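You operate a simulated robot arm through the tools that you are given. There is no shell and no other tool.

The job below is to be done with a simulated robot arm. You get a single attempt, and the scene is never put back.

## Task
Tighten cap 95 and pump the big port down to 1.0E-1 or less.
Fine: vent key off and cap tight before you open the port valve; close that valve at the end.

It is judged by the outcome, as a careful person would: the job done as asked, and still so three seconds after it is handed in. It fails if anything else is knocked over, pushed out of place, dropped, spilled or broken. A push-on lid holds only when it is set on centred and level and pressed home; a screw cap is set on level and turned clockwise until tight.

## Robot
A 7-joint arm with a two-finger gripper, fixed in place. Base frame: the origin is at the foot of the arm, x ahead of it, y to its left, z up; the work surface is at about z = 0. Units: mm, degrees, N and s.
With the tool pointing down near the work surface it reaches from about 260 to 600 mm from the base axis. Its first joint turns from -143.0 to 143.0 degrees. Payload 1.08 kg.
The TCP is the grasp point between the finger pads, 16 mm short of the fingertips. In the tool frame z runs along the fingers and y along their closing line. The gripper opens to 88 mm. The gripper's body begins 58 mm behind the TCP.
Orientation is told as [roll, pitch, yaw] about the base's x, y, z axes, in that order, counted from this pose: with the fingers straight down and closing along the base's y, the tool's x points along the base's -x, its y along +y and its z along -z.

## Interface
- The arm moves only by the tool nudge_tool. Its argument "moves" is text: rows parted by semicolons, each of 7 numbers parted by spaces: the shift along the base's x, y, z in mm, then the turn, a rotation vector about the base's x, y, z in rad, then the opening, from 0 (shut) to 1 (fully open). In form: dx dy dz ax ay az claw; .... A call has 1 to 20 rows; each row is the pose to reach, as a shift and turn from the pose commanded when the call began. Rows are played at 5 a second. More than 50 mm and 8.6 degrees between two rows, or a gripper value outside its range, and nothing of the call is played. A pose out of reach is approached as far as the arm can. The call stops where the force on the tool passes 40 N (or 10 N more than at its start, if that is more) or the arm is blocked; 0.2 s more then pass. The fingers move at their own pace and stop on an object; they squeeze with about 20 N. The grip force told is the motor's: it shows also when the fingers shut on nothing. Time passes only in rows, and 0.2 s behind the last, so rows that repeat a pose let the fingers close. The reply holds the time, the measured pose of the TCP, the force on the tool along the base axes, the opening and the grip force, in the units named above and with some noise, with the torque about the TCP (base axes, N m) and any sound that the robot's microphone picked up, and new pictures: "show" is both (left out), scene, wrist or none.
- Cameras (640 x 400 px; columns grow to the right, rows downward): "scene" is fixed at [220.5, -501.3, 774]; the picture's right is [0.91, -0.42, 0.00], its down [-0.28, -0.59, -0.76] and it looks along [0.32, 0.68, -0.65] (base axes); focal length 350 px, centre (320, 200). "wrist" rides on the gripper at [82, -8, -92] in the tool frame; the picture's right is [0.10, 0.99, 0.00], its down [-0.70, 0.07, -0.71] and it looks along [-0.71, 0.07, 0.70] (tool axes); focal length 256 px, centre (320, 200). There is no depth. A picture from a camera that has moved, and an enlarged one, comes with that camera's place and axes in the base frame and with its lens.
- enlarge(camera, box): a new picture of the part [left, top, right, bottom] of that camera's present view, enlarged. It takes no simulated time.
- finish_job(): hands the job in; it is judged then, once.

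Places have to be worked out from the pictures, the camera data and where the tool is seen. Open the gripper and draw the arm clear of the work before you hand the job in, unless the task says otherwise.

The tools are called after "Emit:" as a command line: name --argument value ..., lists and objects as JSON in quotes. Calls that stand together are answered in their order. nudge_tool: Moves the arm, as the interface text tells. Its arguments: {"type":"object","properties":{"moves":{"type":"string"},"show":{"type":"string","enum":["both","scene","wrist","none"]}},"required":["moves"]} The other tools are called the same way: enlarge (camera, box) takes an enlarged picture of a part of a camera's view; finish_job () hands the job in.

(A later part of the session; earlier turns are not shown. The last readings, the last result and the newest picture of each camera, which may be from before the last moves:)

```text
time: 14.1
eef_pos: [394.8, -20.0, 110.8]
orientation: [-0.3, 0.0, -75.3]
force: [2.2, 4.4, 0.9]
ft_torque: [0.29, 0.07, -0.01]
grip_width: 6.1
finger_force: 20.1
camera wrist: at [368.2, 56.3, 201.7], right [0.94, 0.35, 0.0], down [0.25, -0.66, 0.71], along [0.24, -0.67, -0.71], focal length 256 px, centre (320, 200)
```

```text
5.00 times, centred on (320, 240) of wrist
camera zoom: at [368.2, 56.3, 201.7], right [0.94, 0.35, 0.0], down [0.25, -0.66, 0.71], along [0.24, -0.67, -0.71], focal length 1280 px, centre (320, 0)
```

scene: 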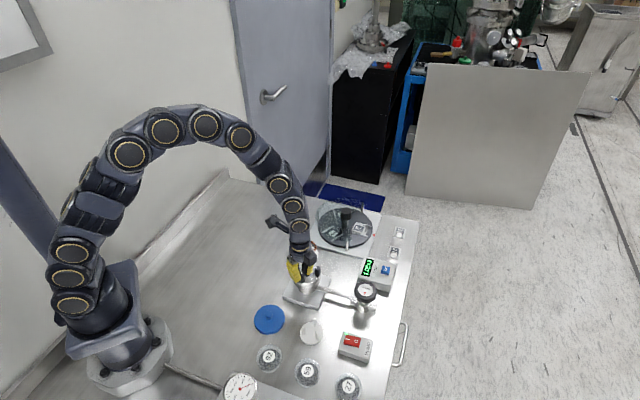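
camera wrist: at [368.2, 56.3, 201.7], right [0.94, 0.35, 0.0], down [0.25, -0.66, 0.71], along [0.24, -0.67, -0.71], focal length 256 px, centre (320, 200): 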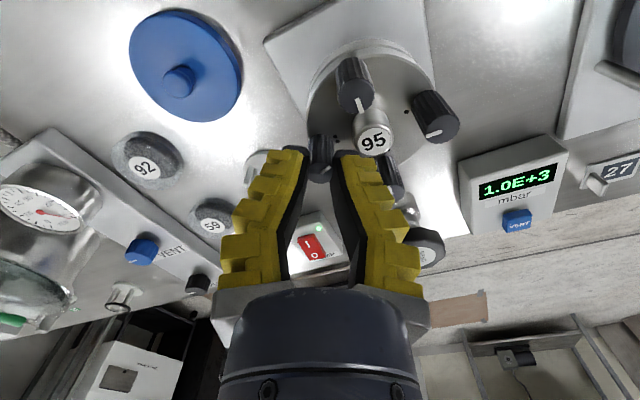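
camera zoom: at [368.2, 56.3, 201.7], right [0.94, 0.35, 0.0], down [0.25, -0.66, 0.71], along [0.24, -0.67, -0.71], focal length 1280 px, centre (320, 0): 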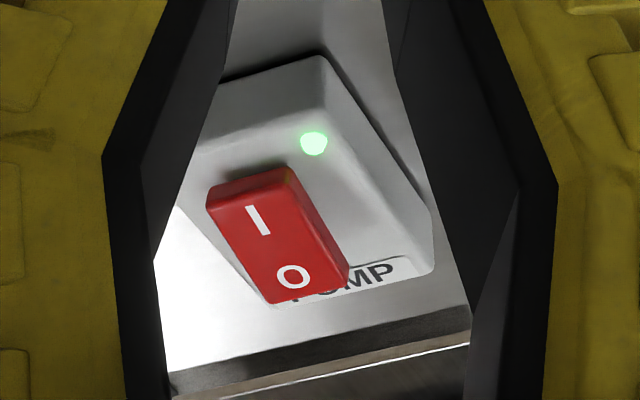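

The dots now read clearly: knob 1 is at (+x,+y), knob 2 is the one I hold (-x,-y), 3 is at (-x,+y) and 4 at (+x,-y). Knob 2 is only partly turned, so I release it slightly, lift, and go to knob 1 next.

Emit:
nudge_tool --moves "0 0 0 0 0 0 0.15; 0 0 0 0 0 0 0.15; 0 0 10 0 0 0 0.15; 0 0 28 0 0 0 0.15; 0 0 45 0 0 0 0.18; 3 3 48 0 0 0.14 0.2; 6 6 48 0 0 0.28 0.2; 9 9 48 0 0 0.42 0.2; 12 12 48 0 0 0.56 0.2; 15 15 48 0 0 0.70 0.2; 18 18 48 0 0 0.84 0.2; 21 21 48 0 0 0.98 0.2; 24 24 48 0 0 1.12 0.2; 27 27 48 0 0 1.26 0.2; 30 30 48 0 0 1.40 0.2; 33 33 48 0 0 1.54 0.2; 36 36 48 0 0 1.68 0.2; 39 39 48 0 0 1.82 0.2; 41 40.5 48 0 0 1.96 0.2; 41 40.5 48 0 0 2.1 0.2"

Emit:
enlarge --camera "scene" --box '[275, 235, 355, 315]'

Emit:
enlarge --camera "wrist" --box '[240, 60, 400, 220]'

```text
time: 18.3
eef_pos: [438.2, 18.3, 158.2]
orientation: [-0.4, 0.0, 45.3]
force: [0.5, -0.1, 0.6]
ft_torque: [-0.03, -0.03, -0.04]
grip_width: 22.9
finger_force: 3.4
camera wrist: at [386.2, -44.5, 249.3], right [-0.78, 0.63, -0.01], down [0.44, 0.55, 0.71], along [0.45, 0.55, -0.71], focal length 256 px, centre (320, 200)
```

scene: 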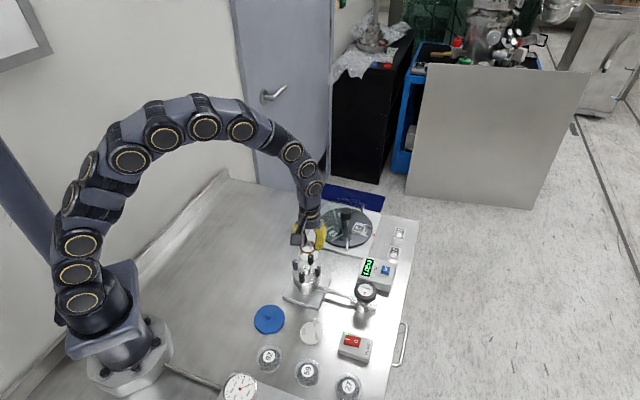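
wrist: 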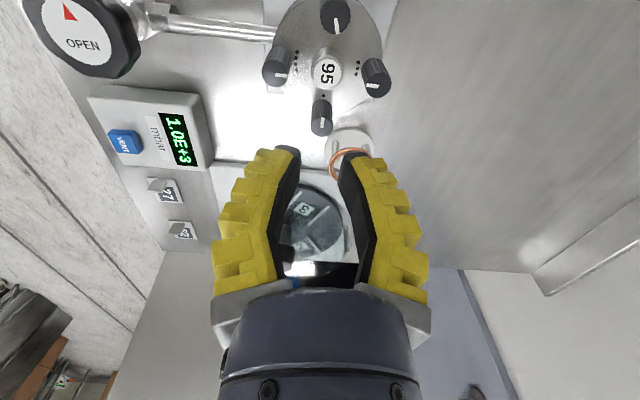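

```text
5.00 times, centred on (315, 275) of scene
camera zoom: at [220.5, -501.3, 774.0], right [0.91, -0.42, 0.0], down [-0.28, -0.59, -0.76], along [0.32, 0.68, -0.65], focal length 1748 px, centre (345, -175)
```

zoom: 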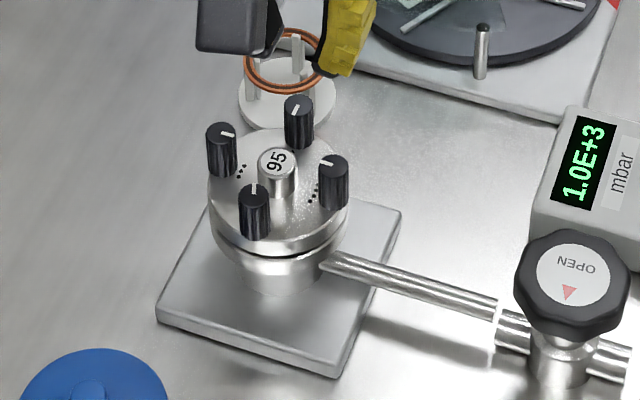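

```text
2.50 times, centred on (320, 140) of wrist
camera zoom: at [386.2, -44.5, 249.3], right [-0.78, 0.63, -0.01], down [0.44, 0.55, 0.71], along [0.45, 0.55, -0.71], focal length 640 px, centre (320, 350)
```

zoom: 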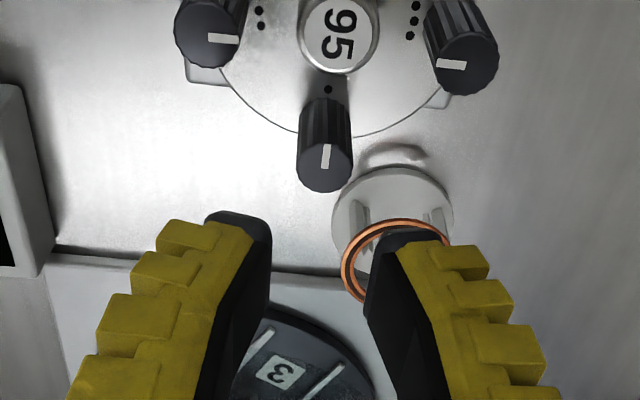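

Knob 2's mark has moved about 100° clockwise and everything else is in place. Knob 1 is nearly under the tool (needs about (-0.5,+2.2)), so I descend and grip it at the same height.

Emit:
nudge_tool --moves "-0.5 2.2 -14 0 0 0 0.2; -0.5 2.2 -28 0 0 0 0.2; -0.5 2.2 -38 0 0 0 0.2; -0.5 2.2 -44 0 0 0 0.2; -0.5 2.2 -47.5 0 0 0 0.2; -0.5 2.2 -47.5 0 0 0 0.2; -0.5 2.2 -47.5 0 0 0 0.1; -0.5 2.2 -47.5 0 0 0 0; -0.5 2.2 -47.5 0 0 0 0"

Emit:
enlarge --camera "wrist" --box '[270, 120, 370, 220]'

Emit:
enlarge --camera "scene" --box '[275, 235, 355, 315]'

```text
time: 20.3
eef_pos: [437.1, 21.3, 110.9]
orientation: [-0.4, -0.1, 45.0]
force: [5.6, -2.0, 7.3]
ft_torque: [-0.01, -0.1, -0.02]
grip_width: 6.5
finger_force: 20.0
camera wrist: at [385.3, -42.3, 202.1], right [-0.78, 0.63, -0.01], down [0.44, 0.55, 0.71], along [0.45, 0.55, -0.7], focal length 256 px, centre (320, 200)
```

scene: 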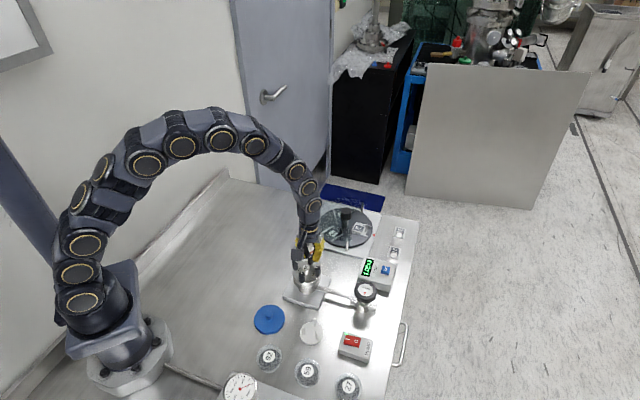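
wrist: 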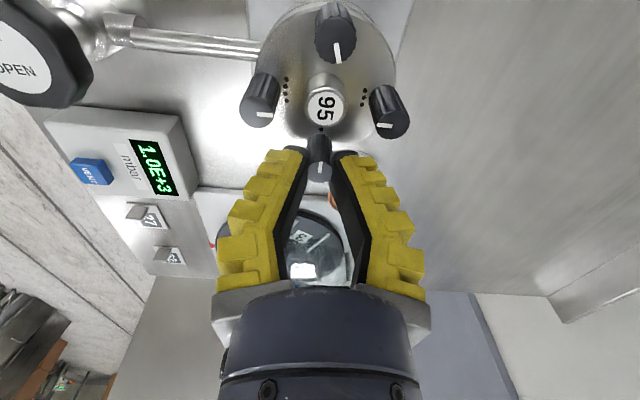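

```text
4.00 times, centred on (320, 170) of wrist
camera zoom: at [385.3, -42.3, 202.1], right [-0.78, 0.63, -0.01], down [0.44, 0.55, 0.71], along [0.45, 0.55, -0.7], focal length 1024 px, centre (320, 320)
```

zoom: 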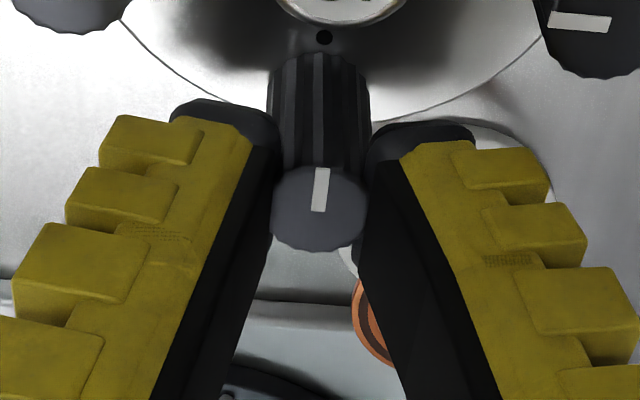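

```text
5.00 times, centred on (315, 275) of scene
camera zoom: at [220.5, -501.3, 774.0], right [0.91, -0.42, 0.0], down [-0.28, -0.59, -0.76], along [0.32, 0.68, -0.65], focal length 1748 px, centre (345, -175)
```

zoom: 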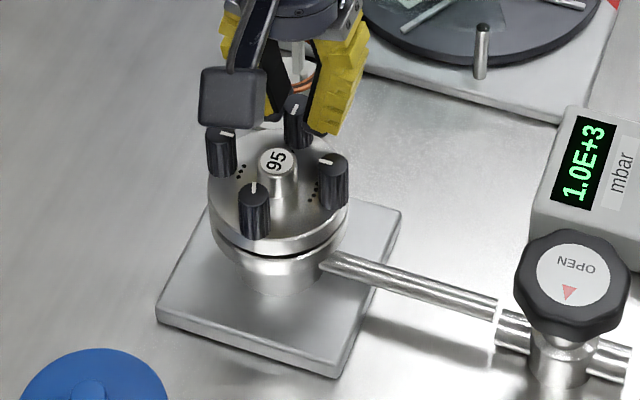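

Knob 1 is well centred in the grip. I turn it clockwise about 125° to match knob 2's amount so far.

Emit:
nudge_tool --moves "0 0 0 0 0 -0.14 0; 0 0 0 0 0 -0.28 0; 0 0 0 0 0 -0.42 0; 0 0 0 0 0 -0.56 0; 0 0 0 0 0 -0.70 0; 0 0 0 0 0 -0.84 0; 0 0 0 0 0 -0.98 0; 0 0 0 0 0 -1.12 0; 0 0 0 0 0 -1.26 0; 0 0 0 0 0 -1.4 0; 0 0 0 0 0 -1.54 0; 0 0 0 0 0 -1.68 0; 0 0 0 0 0 -1.82 0; 0 0 0 0 0 -1.96 0; 0 0 0 0 0 -2.1 0; 0 0 0 0 0 -2.24 0; 0 0 0 0 0 -2.24 0"

Emit:
enlarge --camera "wrist" --box '[270, 120, 370, 220]'

Emit:
enlarge --camera "scene" --box '[275, 235, 355, 315]'

```text
time: 23.9
eef_pos: [438.3, 21.5, 110.3]
orientation: [-0.3, 0.0, -83.5]
force: [4.9, -5.9, 0.4]
ft_torque: [0.01, -0.05, 0.0]
grip_width: 6.4
finger_force: 19.7
camera wrist: at [420.4, 102.4, 201.9], right [0.98, 0.22, -0.01], down [0.16, -0.69, 0.71], along [0.15, -0.69, -0.71], focal length 256 px, centre (320, 200)
```

scene: 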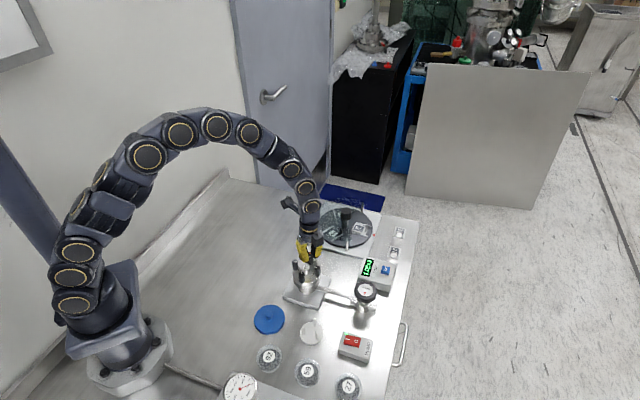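
wrist: 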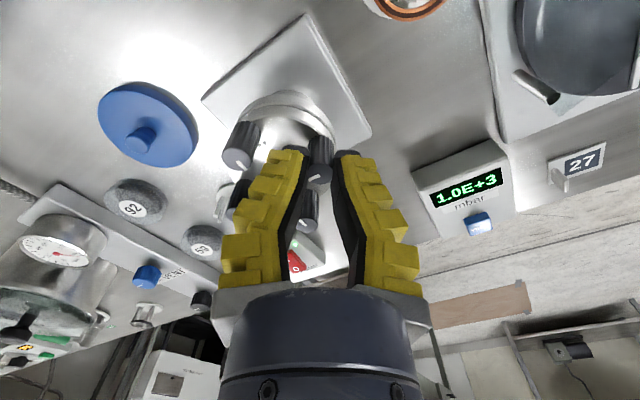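

```text
4.00 times, centred on (320, 170) of wrist
camera zoom: at [420.4, 102.4, 201.9], right [0.98, 0.22, -0.01], down [0.16, -0.69, 0.71], along [0.15, -0.69, -0.71], focal length 1024 px, centre (320, 320)
```

zoom: 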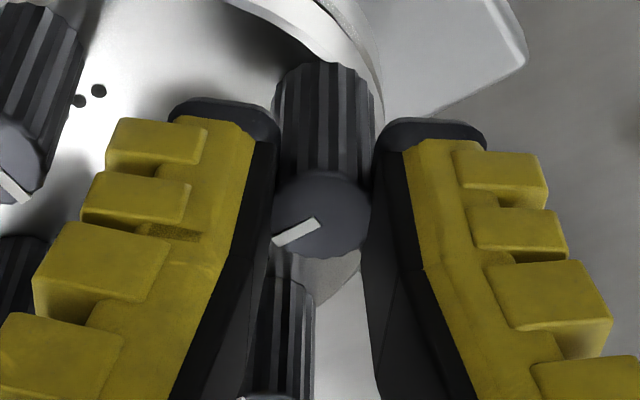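

```text
5.00 times, centred on (315, 275) of scene
camera zoom: at [220.5, -501.3, 774.0], right [0.91, -0.42, 0.0], down [-0.28, -0.59, -0.76], along [0.32, 0.68, -0.65], focal length 1748 px, centre (345, -175)
```

zoom: 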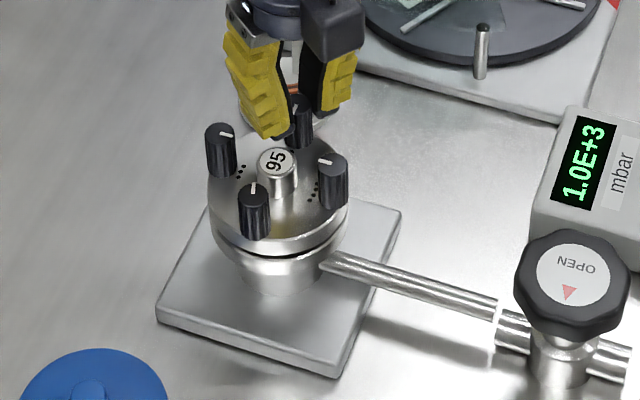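

Knob 1 didn't turn: its mark still points at the centre handle while the gripper slipped around it, so it's already tight. The marks of 3 and 4 also point to the handle and knob 2's now does too, so knob 2 was the loose one. I release, lift and look straight at all four marks.

Emit:
nudge_tool --moves "0 0 0 0 0 0 0.15; 0 0 0 0 0 0 0.15; 0 0 10 0 0 0 0.15; 0 0 28 0 0 0 0.15; -2 -2 48 0 0 0.14 0.2; -5 -5 48 0 0 0.28 0.2; -8 -8 48 0 0 0.42 0.2; -11 -11 48 0 0 0.56 0.2; -14 -14 48 0 0 0.70 0.2; -17 -17 48 0 0 0.84 0.2; -20 -20 48 0 0 0.98 0.2; -23 -23 48 0 0 1.12 0.2; -26 -26 48 0 0 1.26 0.2; -29 -29 48 0 0 1.40 0.2; -32 -32 48 0 0 1.54 0.2; -35 -35 48 0 0 1.68 0.2; -38 -38 48 0 0 1.82 0.2; -41 -41 48 0 0 1.96 0.2; -41 -41 48 0 0 2.1 0.2; -41 -41 48 0 0 2.24 0.2"

Emit:
enlarge --camera "scene" --box '[285, 250, 333, 290]'

Emit:
enlarge --camera "wrist" --box '[260, 60, 380, 180]'

```text
time: 28.1
eef_pos: [396.8, -20.1, 159.1]
orientation: [-0.3, 0.0, 45.2]
force: [-0.3, 0.1, -1.3]
ft_torque: [0.01, -0.01, 0.04]
grip_width: 22.5
finger_force: 3.3
camera wrist: at [344.4, -82.9, 250.1], right [-0.78, 0.63, -0.01], down [0.44, 0.55, 0.71], along [0.45, 0.55, -0.71], focal length 256 px, centre (320, 200)
```

scene: 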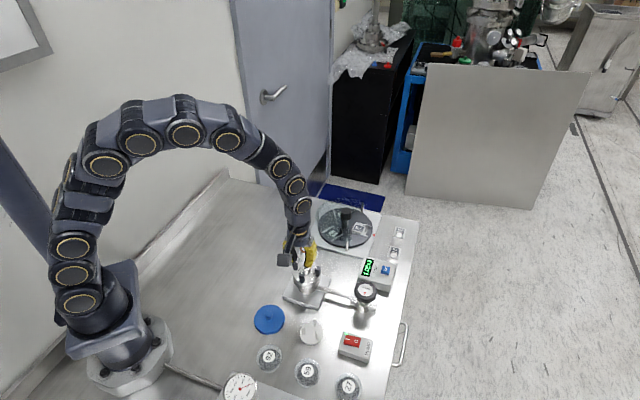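
wrist: 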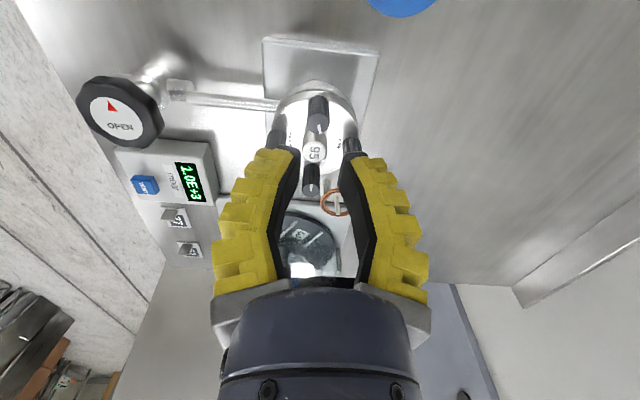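

```text
10.00 times, centred on (309, 270) of scene
camera zoom: at [220.5, -501.3, 774.0], right [0.91, -0.42, 0.0], down [-0.28, -0.59, -0.76], along [0.32, 0.68, -0.65], focal length 3496 px, centre (430, -500)
```

zoom: 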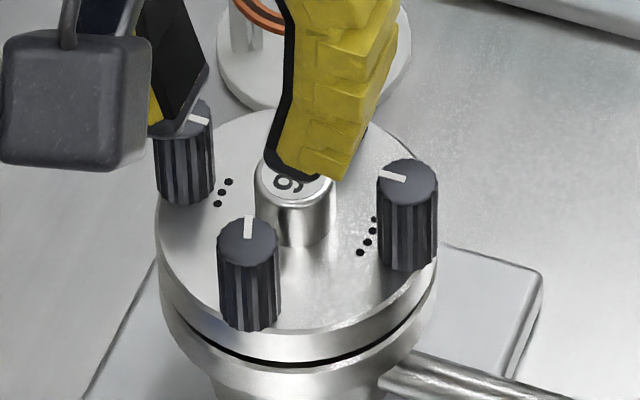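

```text
3.33 times, centred on (320, 120) of wrist
camera zoom: at [344.4, -82.9, 250.1], right [-0.78, 0.63, -0.01], down [0.44, 0.55, 0.71], along [0.45, 0.55, -0.71], focal length 853 px, centre (320, 467)
```

zoom: 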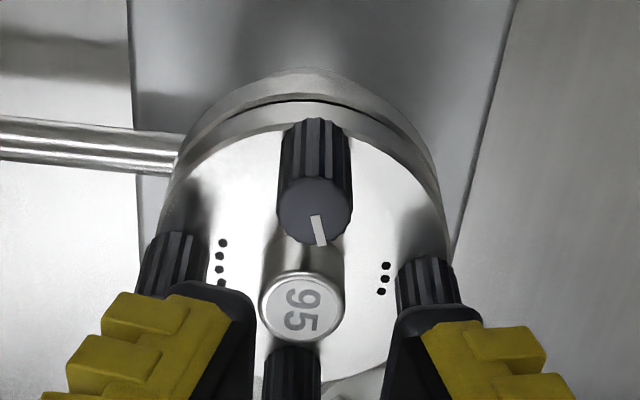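

Knob 2's mark is still about 15–20° short of pointing at the handle like the others. It is centred under the tool, so I grip it again and turn clockwise 50°; it should slip once tight, as knob 1 did.

Emit:
nudge_tool --moves "0 0 -14 0 0 0 0.2; 0 0 -28 0 0 0 0.2; 0 0 -38 0 0 0 0.2; 0 0 -44 0 0 0 0.2; 0 0 -48.5 0 0 0 0.2; 0 0 -48.5 0 0 0 0.1; 0 0 -48.5 0 0 0 0; 0 0 -48.5 0 0 0 0; 0 0 -48.5 0 0 -0.14 0; 0 0 -48.5 0 0 -0.28 0; 0 0 -48.5 0 0 -0.42 0; 0 0 -48.5 0 0 -0.56 0; 0 0 -48.5 0 0 -0.7 0; 0 0 -48.5 0 0 -0.84 0"

Emit:
enlarge --camera "wrist" --box '[270, 120, 370, 220]'

Emit:
enlarge --camera "scene" --box '[285, 250, 333, 290]'

```text
time: 31.1
eef_pos: [394.0, -19.1, 110.8]
orientation: [-0.3, -0.1, -3.3]
force: [6.2, -11.8, 2.4]
ft_torque: [-0.08, -0.1, 0.03]
grip_width: 5.9
finger_force: 20.0
camera wrist: at [314.1, -22.8, 201.6], right [-0.05, 1.0, -0.01], down [0.7, 0.04, 0.71], along [0.71, 0.03, -0.7], focal length 256 px, centre (320, 200)
```

scene: 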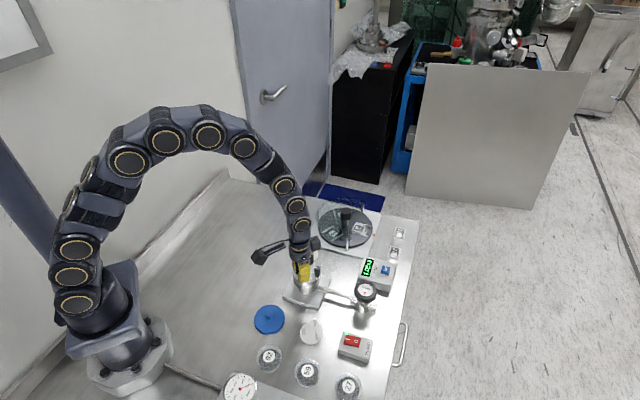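
wrist: 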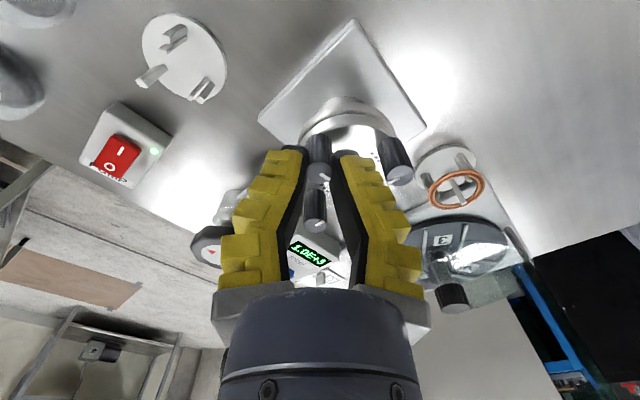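

```text
4.00 times, centred on (320, 170) of wrist
camera zoom: at [314.1, -22.8, 201.6], right [-0.05, 1.0, -0.01], down [0.7, 0.04, 0.71], along [0.71, 0.03, -0.7], focal length 1024 px, centre (320, 320)
```

zoom: 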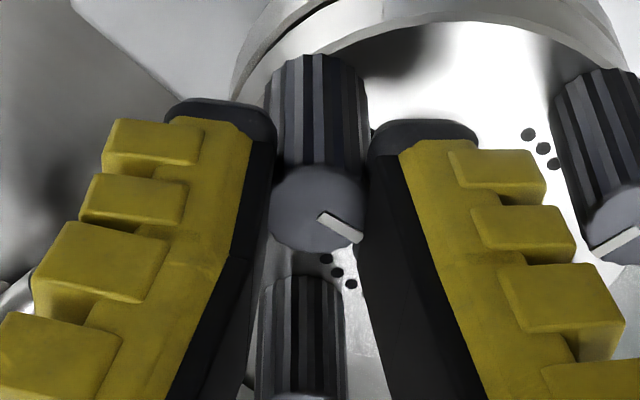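

```text
10.00 times, centred on (309, 270) of scene
camera zoom: at [220.5, -501.3, 774.0], right [0.91, -0.42, 0.0], down [-0.28, -0.59, -0.76], along [0.32, 0.68, -0.65], focal length 3496 px, centre (430, -500)
```

zoom: 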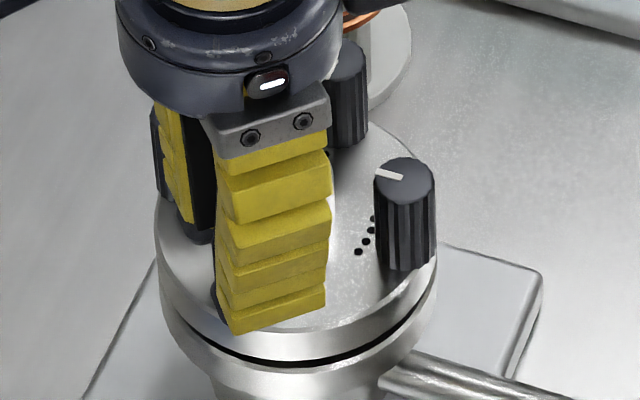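

Knob 2's mark now points at the handle like the other three and the gripper slipped past it, so all four are tight. I release, lift well clear, and move toward the vent key for a close look.

Emit:
nudge_tool --moves "0 0 0 0 0 0 0.15; 0 0 0 0 0 0 0.15; 0 0 10 0 0 0 0.15; 0 0 28 0 0 0 0.15; 0 0 50 0 0 0.05 0.15; 10 -10 75 0 0 0.05 0.15; 30 -18 90 0 0 0.05 0.15; 60 -25 90 0 0 0.05 0.15; 90 -32 90 0 0 0.05 0.15; 120 -40 90 0 0 0.05 0.15; 120 -40 90 0 0 0.05 0.15"

Emit:
enlarge --camera "scene" --box '[285, 250, 333, 290]'

Emit:
enlarge --camera "wrist" --box '[200, 60, 400, 200]'

```text
time: 33.5
eef_pos: [515.0, -57.3, 200.6]
orientation: [-0.3, 0.1, -0.2]
force: [-0.3, -0.6, 0.0]
ft_torque: [-0.01, 0.03, -0.03]
grip_width: 18.4
finger_force: 3.7
camera wrist: at [434.2, -65.6, 291.2], right [-0.1, 1.0, 0.0], down [0.7, 0.07, 0.71], along [0.7, 0.07, -0.71], focal length 256 px, centre (320, 200)
```

scene: 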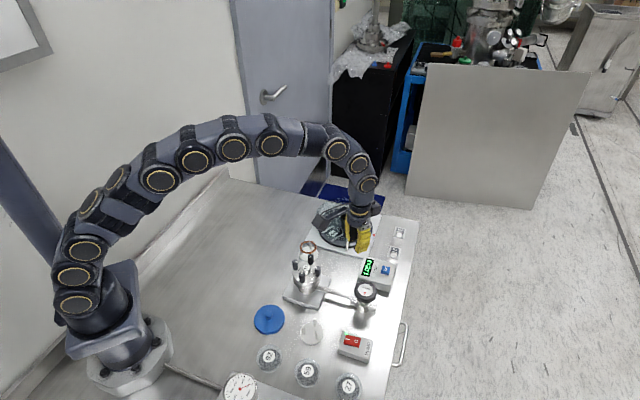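
wrist: 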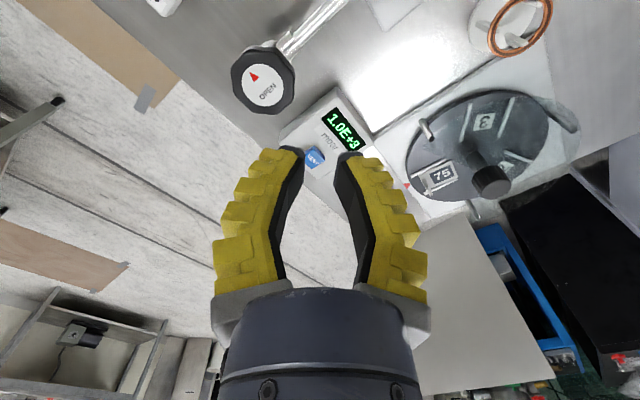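

```text
10.00 times, centred on (309, 270) of scene
camera zoom: at [220.5, -501.3, 774.0], right [0.91, -0.42, 0.0], down [-0.28, -0.59, -0.76], along [0.32, 0.68, -0.65], focal length 3496 px, centre (430, -500)
```

zoom: 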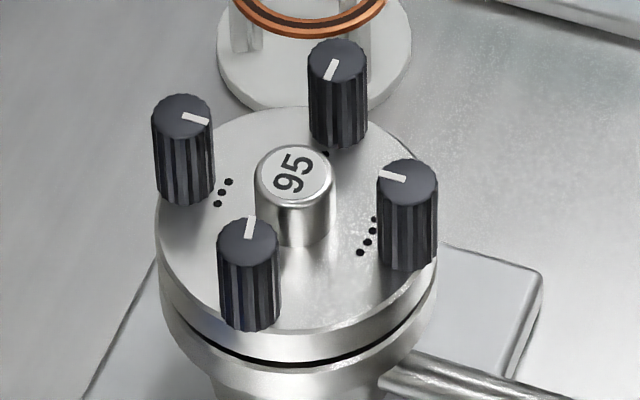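

```text
2.86 times, centred on (300, 130) of wrist
camera zoom: at [434.2, -65.6, 291.2], right [-0.1, 1.0, 0.0], down [0.7, 0.07, 0.71], along [0.7, 0.07, -0.71], focal length 731 px, centre (377, 400)
```

zoom: 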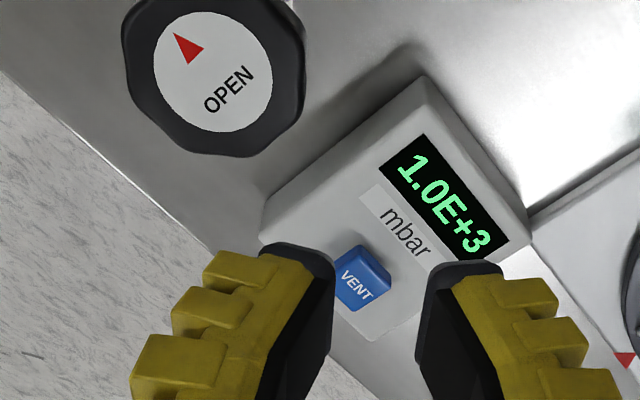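

Three marks point cleanly at the handle; I zoom on knob 2's mark to be sure.

Emit:
enlarge --camera "scene" --box '[298, 258, 322, 278]'

Emit:
enlarge --camera "wrist" --box '[285, 120, 365, 180]'

```text
16.00 times, centred on (310, 268) of scene
camera zoom: at [220.5, -501.3, 774.0], right [0.91, -0.42, 0.0], down [-0.28, -0.59, -0.76], along [0.32, 0.68, -0.65], focal length 5594 px, centre (480, -888)
```

zoom: 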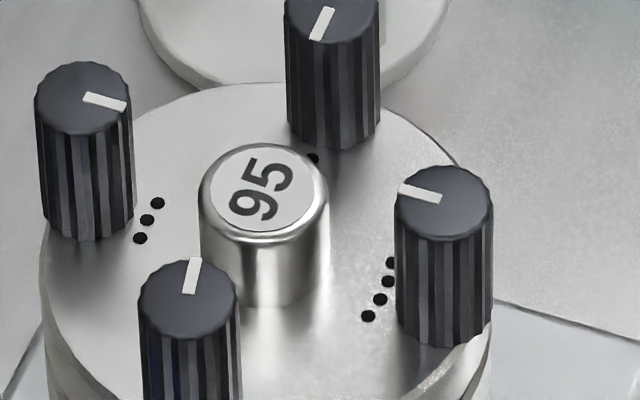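

```text
6.67 times, centred on (325, 150) of wrist
camera zoom: at [434.2, -65.6, 291.2], right [-0.1, 1.0, 0.0], down [0.7, 0.07, 0.71], along [0.7, 0.07, -0.71], focal length 1707 px, centre (287, 533)
```

zoom: 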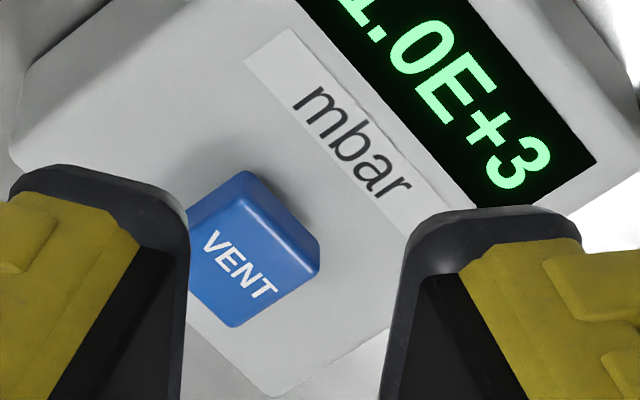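

Knob 2's mark reads about 50–56° against an ideal of 45°, so it's at or very near its stop. To be sure, I give it one more firm, slightly deeper turn, starting from yaw +55°.

Emit:
nudge_tool --moves "-20 6 0 0 0 0.13 0.17; -40 12 0 0 0 0.26 0.17; -60 19 0 0 0 0.39 0.17; -80 25 0 0 0 0.52 0.17; -100 31 0 0 0 0.65 0.17; -118.7 37.3 -10 0 0 0.78 0.17; -118.7 37.3 -25 0 0 0.91 0.17; -118.7 37.3 -40 0 0 0.96 0.17; -118.7 37.3 -40 0 0 0.96 0.17" --show "wrist"

Emit:
enlarge --camera "wrist" --box '[260, 60, 380, 180]'

```text
time: 35.5
eef_pos: [397.7, -21.4, 160.2]
orientation: [-0.3, 0.1, 54.9]
force: [-0.4, -0.2, -0.8]
ft_torque: [-0.01, 0.02, 0.0]
grip_width: 20.1
finger_force: 3.7
camera wrist: at [357.7, -93.2, 251.9], right [-0.87, 0.49, -0.01], down [0.34, 0.62, 0.71], along [0.35, 0.62, -0.71], focal length 256 px, centre (320, 200)
```

wrist: 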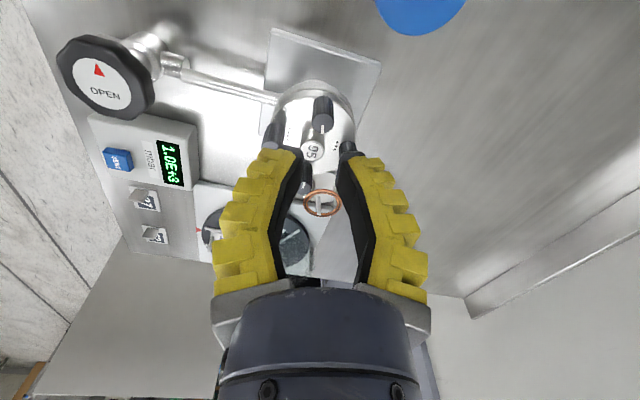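

```text
3.33 times, centred on (320, 120) of wrist
camera zoom: at [357.7, -93.2, 251.9], right [-0.87, 0.49, -0.01], down [0.34, 0.62, 0.71], along [0.35, 0.62, -0.71], focal length 853 px, centre (320, 467)
```

zoom: 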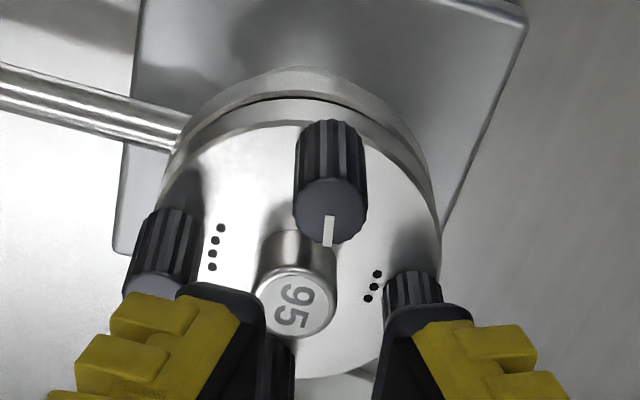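

The mark reads ≈58°, so I re-grip with a (-1.7,+1.0) correction and slightly deeper, then turn clockwise 50°.

Emit:
nudge_tool --moves "-1.7 1 -14 0 0 0 0.17; -1.7 1 -28 0 0 0 0.17; -1.7 1 -40 0 0 0 0.17; -1.7 1 -47 0 0 0 0.17; -1.7 1 -52 0 0 0 0.17; -1.7 1 -52 0 0 0 0.1; -1.7 1 -52 0 0 0 0; -1.7 1 -52 0 0 0 0; -1.7 1 -52 0 0 0 0" --show "wrist"

Emit:
enlarge --camera "wrist" --box '[270, 120, 370, 220]'

```text
time: 37.5
eef_pos: [395.6, -21.0, 108.0]
orientation: [-0.5, 0.0, 54.7]
force: [0.9, -1.1, 7.8]
ft_torque: [0.13, -0.12, -0.03]
grip_width: 7.5
finger_force: 20.0
camera wrist: at [355.6, -92.5, 199.6], right [-0.87, 0.49, -0.01], down [0.34, 0.62, 0.71], along [0.35, 0.62, -0.7], focal length 256 px, centre (320, 200)
```

wrist: 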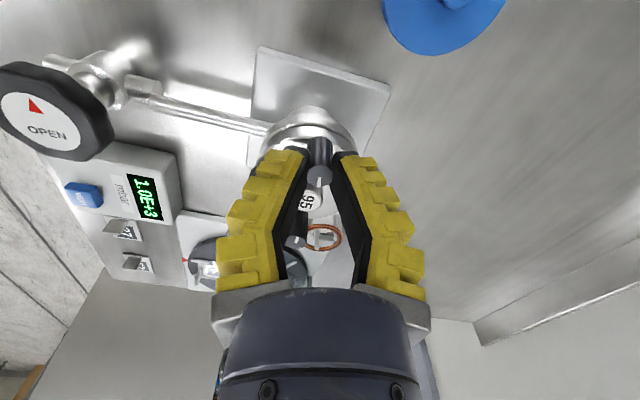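

```text
4.00 times, centred on (320, 170) of wrist
camera zoom: at [355.6, -92.5, 199.6], right [-0.87, 0.49, -0.01], down [0.34, 0.62, 0.71], along [0.35, 0.62, -0.7], focal length 1024 px, centre (320, 320)
```

zoom: 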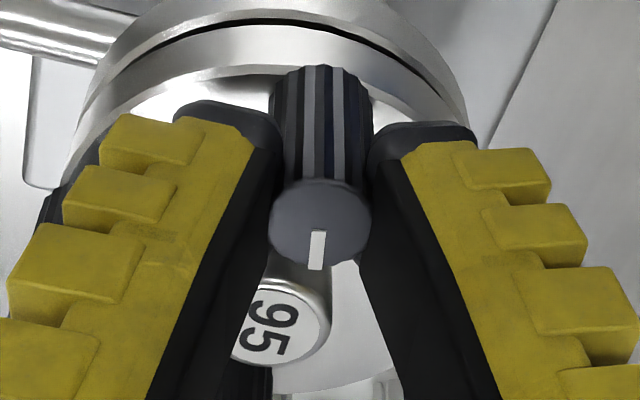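

The grip is well centred and lateral force is low. I turn clockwise in small steps and read the torque.

Emit:
nudge_tool --moves "0 0 0 0 0 -0.1 0; 0 0 0 0 0 -0.2 0; 0 0 0 0 0 -0.3 0" --show "wrist"

Emit:
enlarge --camera "wrist" --box '[270, 120, 370, 220]'

Emit:
nudge_tool --moves "0 0 0 0 0 -0.13 0; 0 0 0 0 0 -0.26 0; 0 0 0 0 0 -0.39 0; 0 0 0 0 0 -0.52 0" --show "wrist"

Emit:
enlarge --camera "wrist" --box '[270, 120, 370, 220]'

```text
time: 38.3
eef_pos: [396.2, -21.0, 108.3]
orientation: [-0.3, -0.1, 37.4]
force: [7.1, 1.4, 1.2]
ft_torque: [0.08, -0.13, 0.02]
grip_width: 6.0
finger_force: 20.1
camera wrist: at [335.8, -77.1, 199.5], right [-0.69, 0.73, -0.01], down [0.51, 0.49, 0.71], along [0.52, 0.48, -0.7], focal length 256 px, centre (320, 200)
```

wrist: 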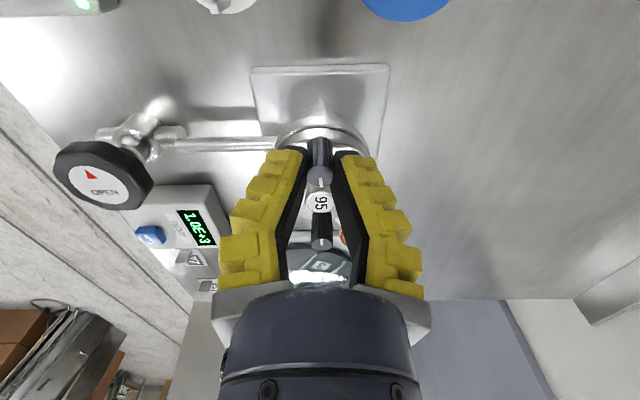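

```text
4.00 times, centred on (320, 170) of wrist
camera zoom: at [335.8, -77.1, 199.5], right [-0.69, 0.73, -0.01], down [0.51, 0.49, 0.71], along [0.52, 0.48, -0.7], focal length 1024 px, centre (320, 320)
```

zoom: 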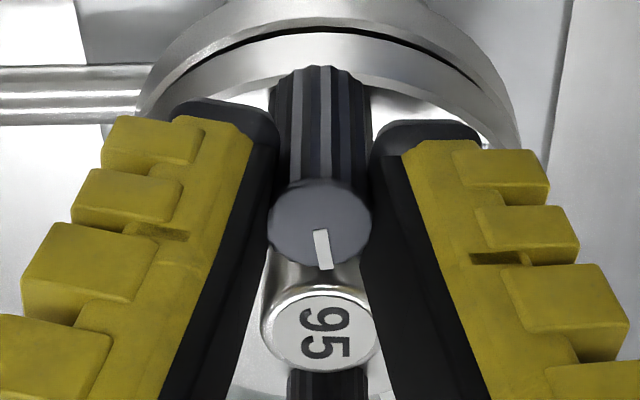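

```text
time: 39.3
eef_pos: [394.6, -20.8, 108.1]
orientation: [-0.3, 0.0, 7.7]
force: [5.6, 3.0, 1.9]
ft_torque: [0.08, -0.09, 0.12]
grip_width: 6.0
finger_force: 20.3
camera wrist: at [315.6, -39.9, 199.5], right [-0.23, 0.97, 0.0], down [0.69, 0.17, 0.71], along [0.69, 0.16, -0.71], focal length 256 px, centre (320, 200)
```

wrist: 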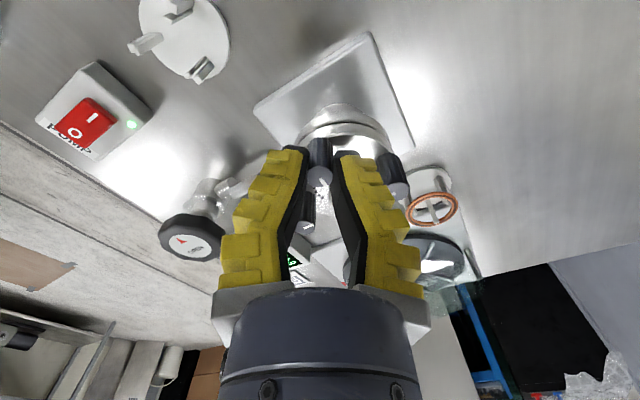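

```text
4.00 times, centred on (320, 170) of wrist
camera zoom: at [315.6, -39.9, 199.5], right [-0.23, 0.97, 0.0], down [0.69, 0.17, 0.71], along [0.69, 0.16, -0.71], focal length 1024 px, centre (320, 320)
```

zoom: 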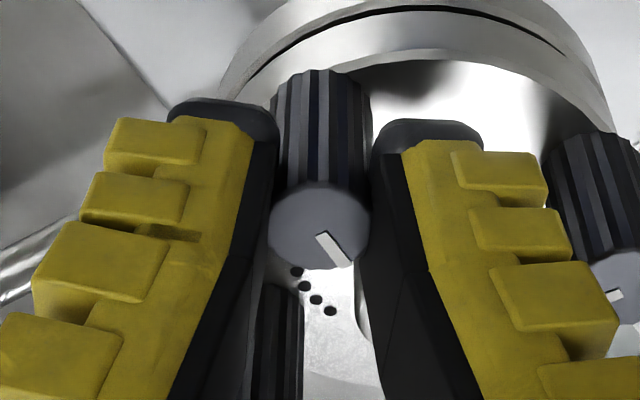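

The mark moved from 58° to about 42° and a resisting torque of 0.12 N m has appeared. I turn a little further to confirm the stop.

Emit:
nudge_tool --moves "0 0 0 0 0 -0.13 0; 0 0 0 0 0 -0.26 0; 0 0 0 0 0 -0.39 0" --show "wrist"

Emit:
enlarge --camera "wrist" --box '[270, 120, 370, 220]'

```text
time: 40.1
eef_pos: [395.2, -19.9, 109.1]
orientation: [-0.3, 0.0, -14.6]
force: [7.5, 1.6, 0.2]
ft_torque: [-0.03, -0.04, 0.05]
grip_width: 6.0
finger_force: 20.0
camera wrist: at [314.3, -7.6, 199.6], right [0.15, 0.99, 0.0], down [0.7, -0.1, 0.71], along [0.7, -0.11, -0.71], focal length 256 px, centre (320, 200)
```

wrist: 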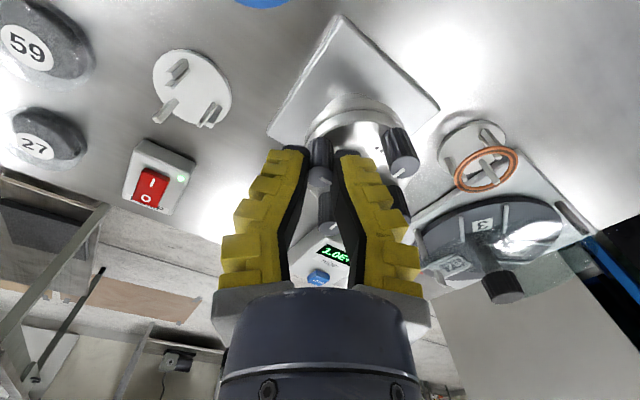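

```text
4.00 times, centred on (320, 170) of wrist
camera zoom: at [314.3, -7.6, 199.6], right [0.15, 0.99, 0.0], down [0.7, -0.1, 0.71], along [0.7, -0.11, -0.71], focal length 1024 px, centre (320, 320)
```

zoom: 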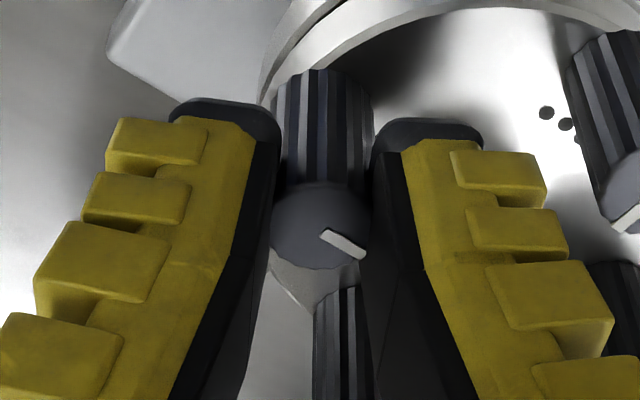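

The mark stayed inward (≈45°) while the gripper slipped on, so knob 2 is now tight. I release, lift, and swing the arm back, then inspect the vent key, valve and pump switch with large zooms.

Emit:
nudge_tool --moves "0 0 0 0 0 0 0.15; 0 0 0 0 0 0 0.15; 0 0 10 0 0 0 0.15; 0 0 28 0 0 0 0.15; 0 0 50 0 0 0.12 0.15; 0 0 80 0 0 0.25 0.15; 0 -20 100 0 0 0.25 0.15; 20 -45 110 0 0 0.25 0.15; 20 -45 110 0 0 0.25 0.15"

Emit:
enlarge --camera "scene" --box '[374, 258, 398, 280]'

Emit:
enlarge --camera "scene" --box '[345, 275, 385, 325]'

Emit:
enlarge --camera "scene" --box '[298, 258, 322, 278]'

Emit:
enlarge --camera "scene" --box '[338, 328, 372, 360]'

```text
time: 42.1
eef_pos: [416.5, -66.3, 216.9]
orientation: [-0.4, 0.1, -0.2]
force: [0.4, 0.0, -0.2]
ft_torque: [0.01, 0.02, 0.0]
grip_width: 18.5
finger_force: 4.0
camera wrist: at [334.3, -74.7, 309.0], right [-0.1, 1.0, 0.0], down [0.7, 0.07, 0.71], along [0.7, 0.07, -0.71], focal length 256 px, centre (320, 200)
```

scene: 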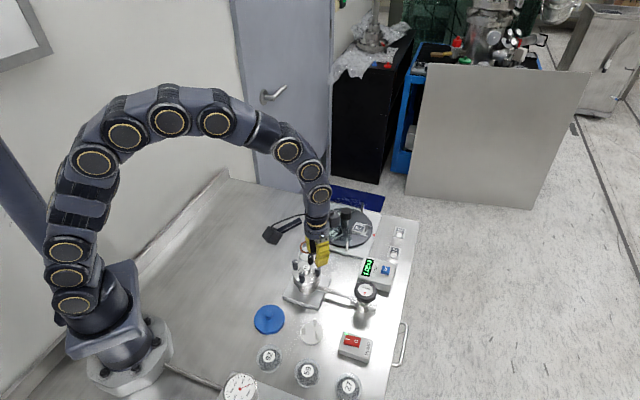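
wrist: 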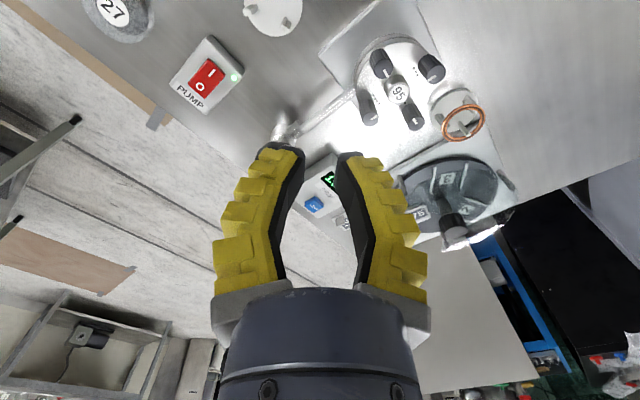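

```text
16.00 times, centred on (386, 269) of scene
camera zoom: at [220.5, -501.3, 774.0], right [0.91, -0.42, 0.0], down [-0.28, -0.59, -0.76], along [0.32, 0.68, -0.65], focal length 5594 px, centre (-736, -904)
```

zoom: 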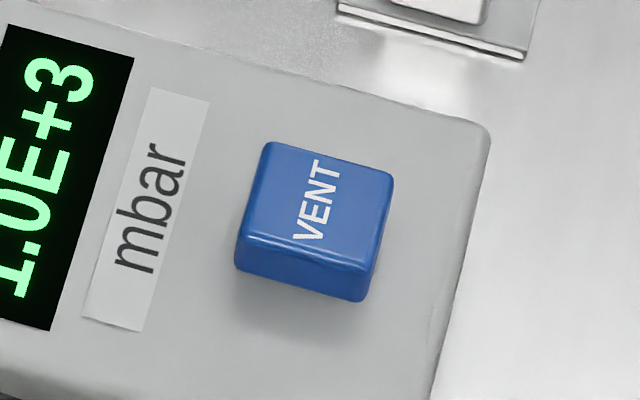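

```text
8.00 times, centred on (365, 300) of scene
camera zoom: at [220.5, -501.3, 774.0], right [0.91, -0.42, 0.0], down [-0.28, -0.59, -0.76], along [0.32, 0.68, -0.65], focal length 2797 px, centre (-40, -600)
```

zoom: 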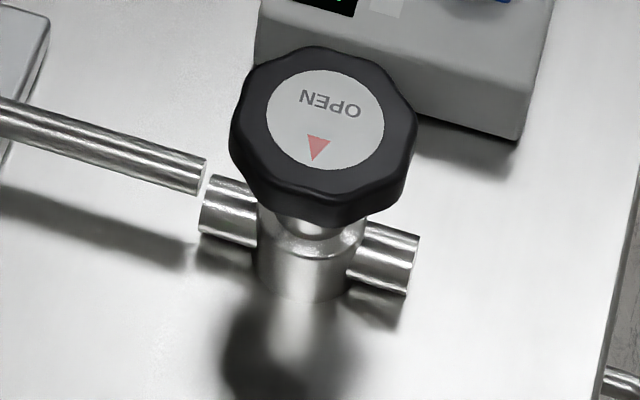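

```text
16.00 times, centred on (310, 268) of scene
camera zoom: at [220.5, -501.3, 774.0], right [0.91, -0.42, 0.0], down [-0.28, -0.59, -0.76], along [0.32, 0.68, -0.65], focal length 5594 px, centre (480, -888)
```

zoom: 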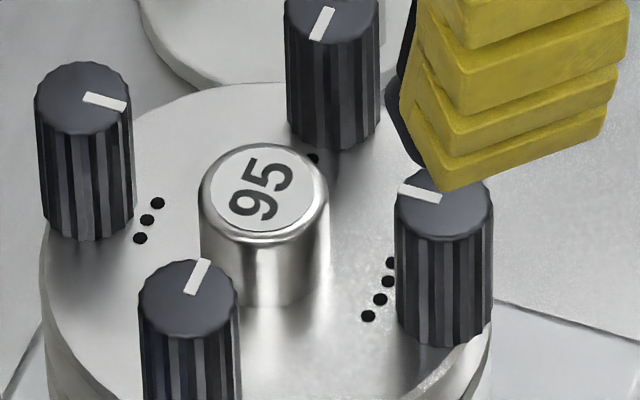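

```text
12.50 times, centred on (355, 344) of scene
camera zoom: at [220.5, -501.3, 774.0], right [0.91, -0.42, 0.0], down [-0.28, -0.59, -0.76], along [0.32, 0.68, -0.65], focal length 4371 px, centre (-118, -1600)
```

zoom: 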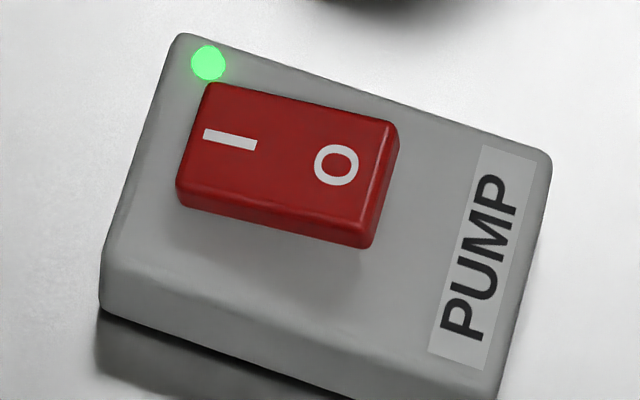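

Knob 2's mark now matches the rest (≈48°). The pump's "I" side is down with the LED green, so it's running. The vent key's state is unclear, so I zoom on it from the wrist view.

Emit:
enlarge --camera "wrist" --box '[295, 180, 345, 225]'

Emit:
enlarge --camera "wrist" --box '[165, 40, 255, 120]'

```text
8.89 times, centred on (320, 202) of wrist
camera zoom: at [334.3, -74.7, 309.0], right [-0.1, 1.0, 0.0], down [0.7, 0.07, 0.71], along [0.7, 0.07, -0.71], focal length 2276 px, centre (320, 178)
```

zoom: 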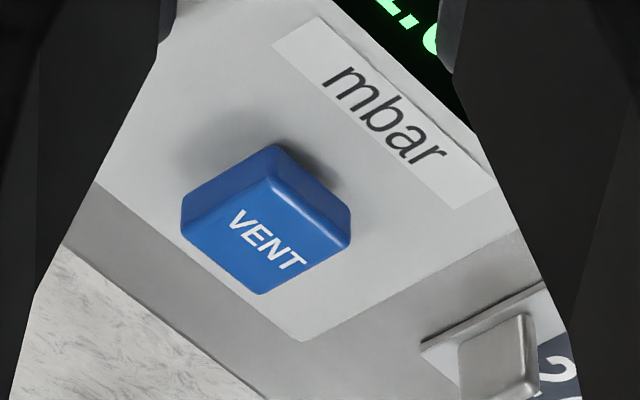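

```text
5.00 times, centred on (210, 80) of wrist
camera zoom: at [334.3, -74.7, 309.0], right [-0.1, 1.0, 0.0], down [0.7, 0.07, 0.71], along [0.7, 0.07, -0.71], focal length 1280 px, centre (870, 800)
```

zoom: 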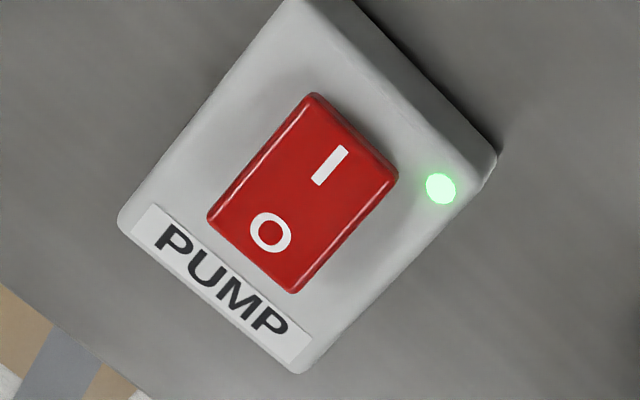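

The key stands proud by about 7 mm, but I can't tell latched from raised by sight alone. I move the closed fingers, tilted outward for reach, to hover over it at about (621,-56) for a close look.

Emit:
nudge_tool --moves "40 2 0 0 -0.1 0 0.1; 80 4 0 0 -0.2 0 0; 120 6 0 0 -0.3 0 0; 160 8 0 0 -0.4 0 0; 190 10 -30 0 -0.4 0 0; 206 10 -65 0 -0.4 0 0; 206 10 -100 0 -0.4 0 0; 206 10 -100 0 -0.4 0 0"

Emit:
enlarge --camera "wrist" --box '[240, 60, 400, 180]'

Emit:
enlarge --camera "scene" --box '[330, 190, 430, 310]'

```text
time: 43.9
eef_pos: [621.9, -55.4, 117.7]
orientation: [0.0, -22.9, -0.2]
force: [0.1, -0.1, -0.3]
ft_torque: [-0.02, 0.0, -0.02]
grip_width: 0.0
finger_force: 20.0
camera wrist: at [511.6, -63.3, 170.0], right [-0.09, 1.0, -0.04], down [0.37, 0.07, 0.93], along [0.92, 0.07, -0.38], focal length 256 px, centre (320, 200)
```

scene: 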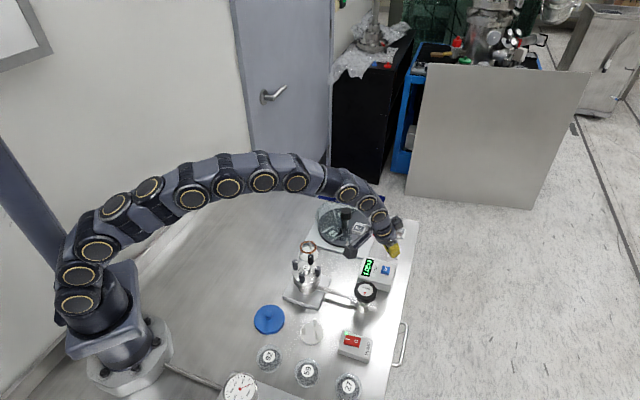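
wrist: 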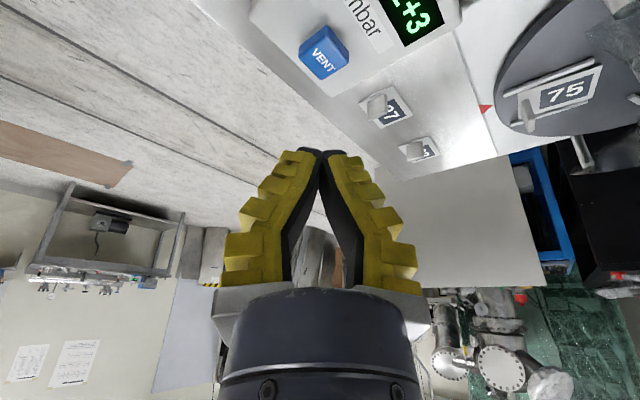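

```text
3.33 times, centred on (320, 120) of wrist
camera zoom: at [511.6, -63.3, 170.0], right [-0.09, 1.0, -0.04], down [0.37, 0.07, 0.93], along [0.92, 0.07, -0.38], focal length 853 px, centre (320, 467)
```

zoom: 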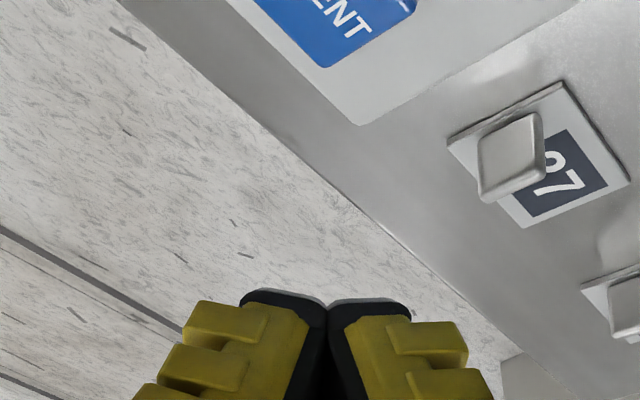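

```text
3.33 times, centred on (380, 250) of scene
camera zoom: at [220.5, -501.3, 774.0], right [0.91, -0.42, 0.0], down [-0.28, -0.59, -0.76], along [0.32, 0.68, -0.65], focal length 1166 px, centre (120, 33)
```

zoom: 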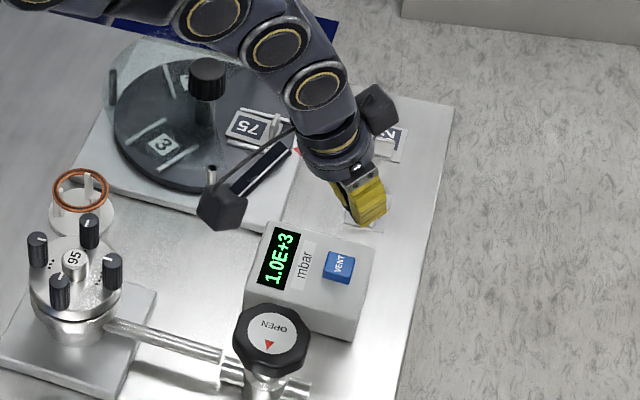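

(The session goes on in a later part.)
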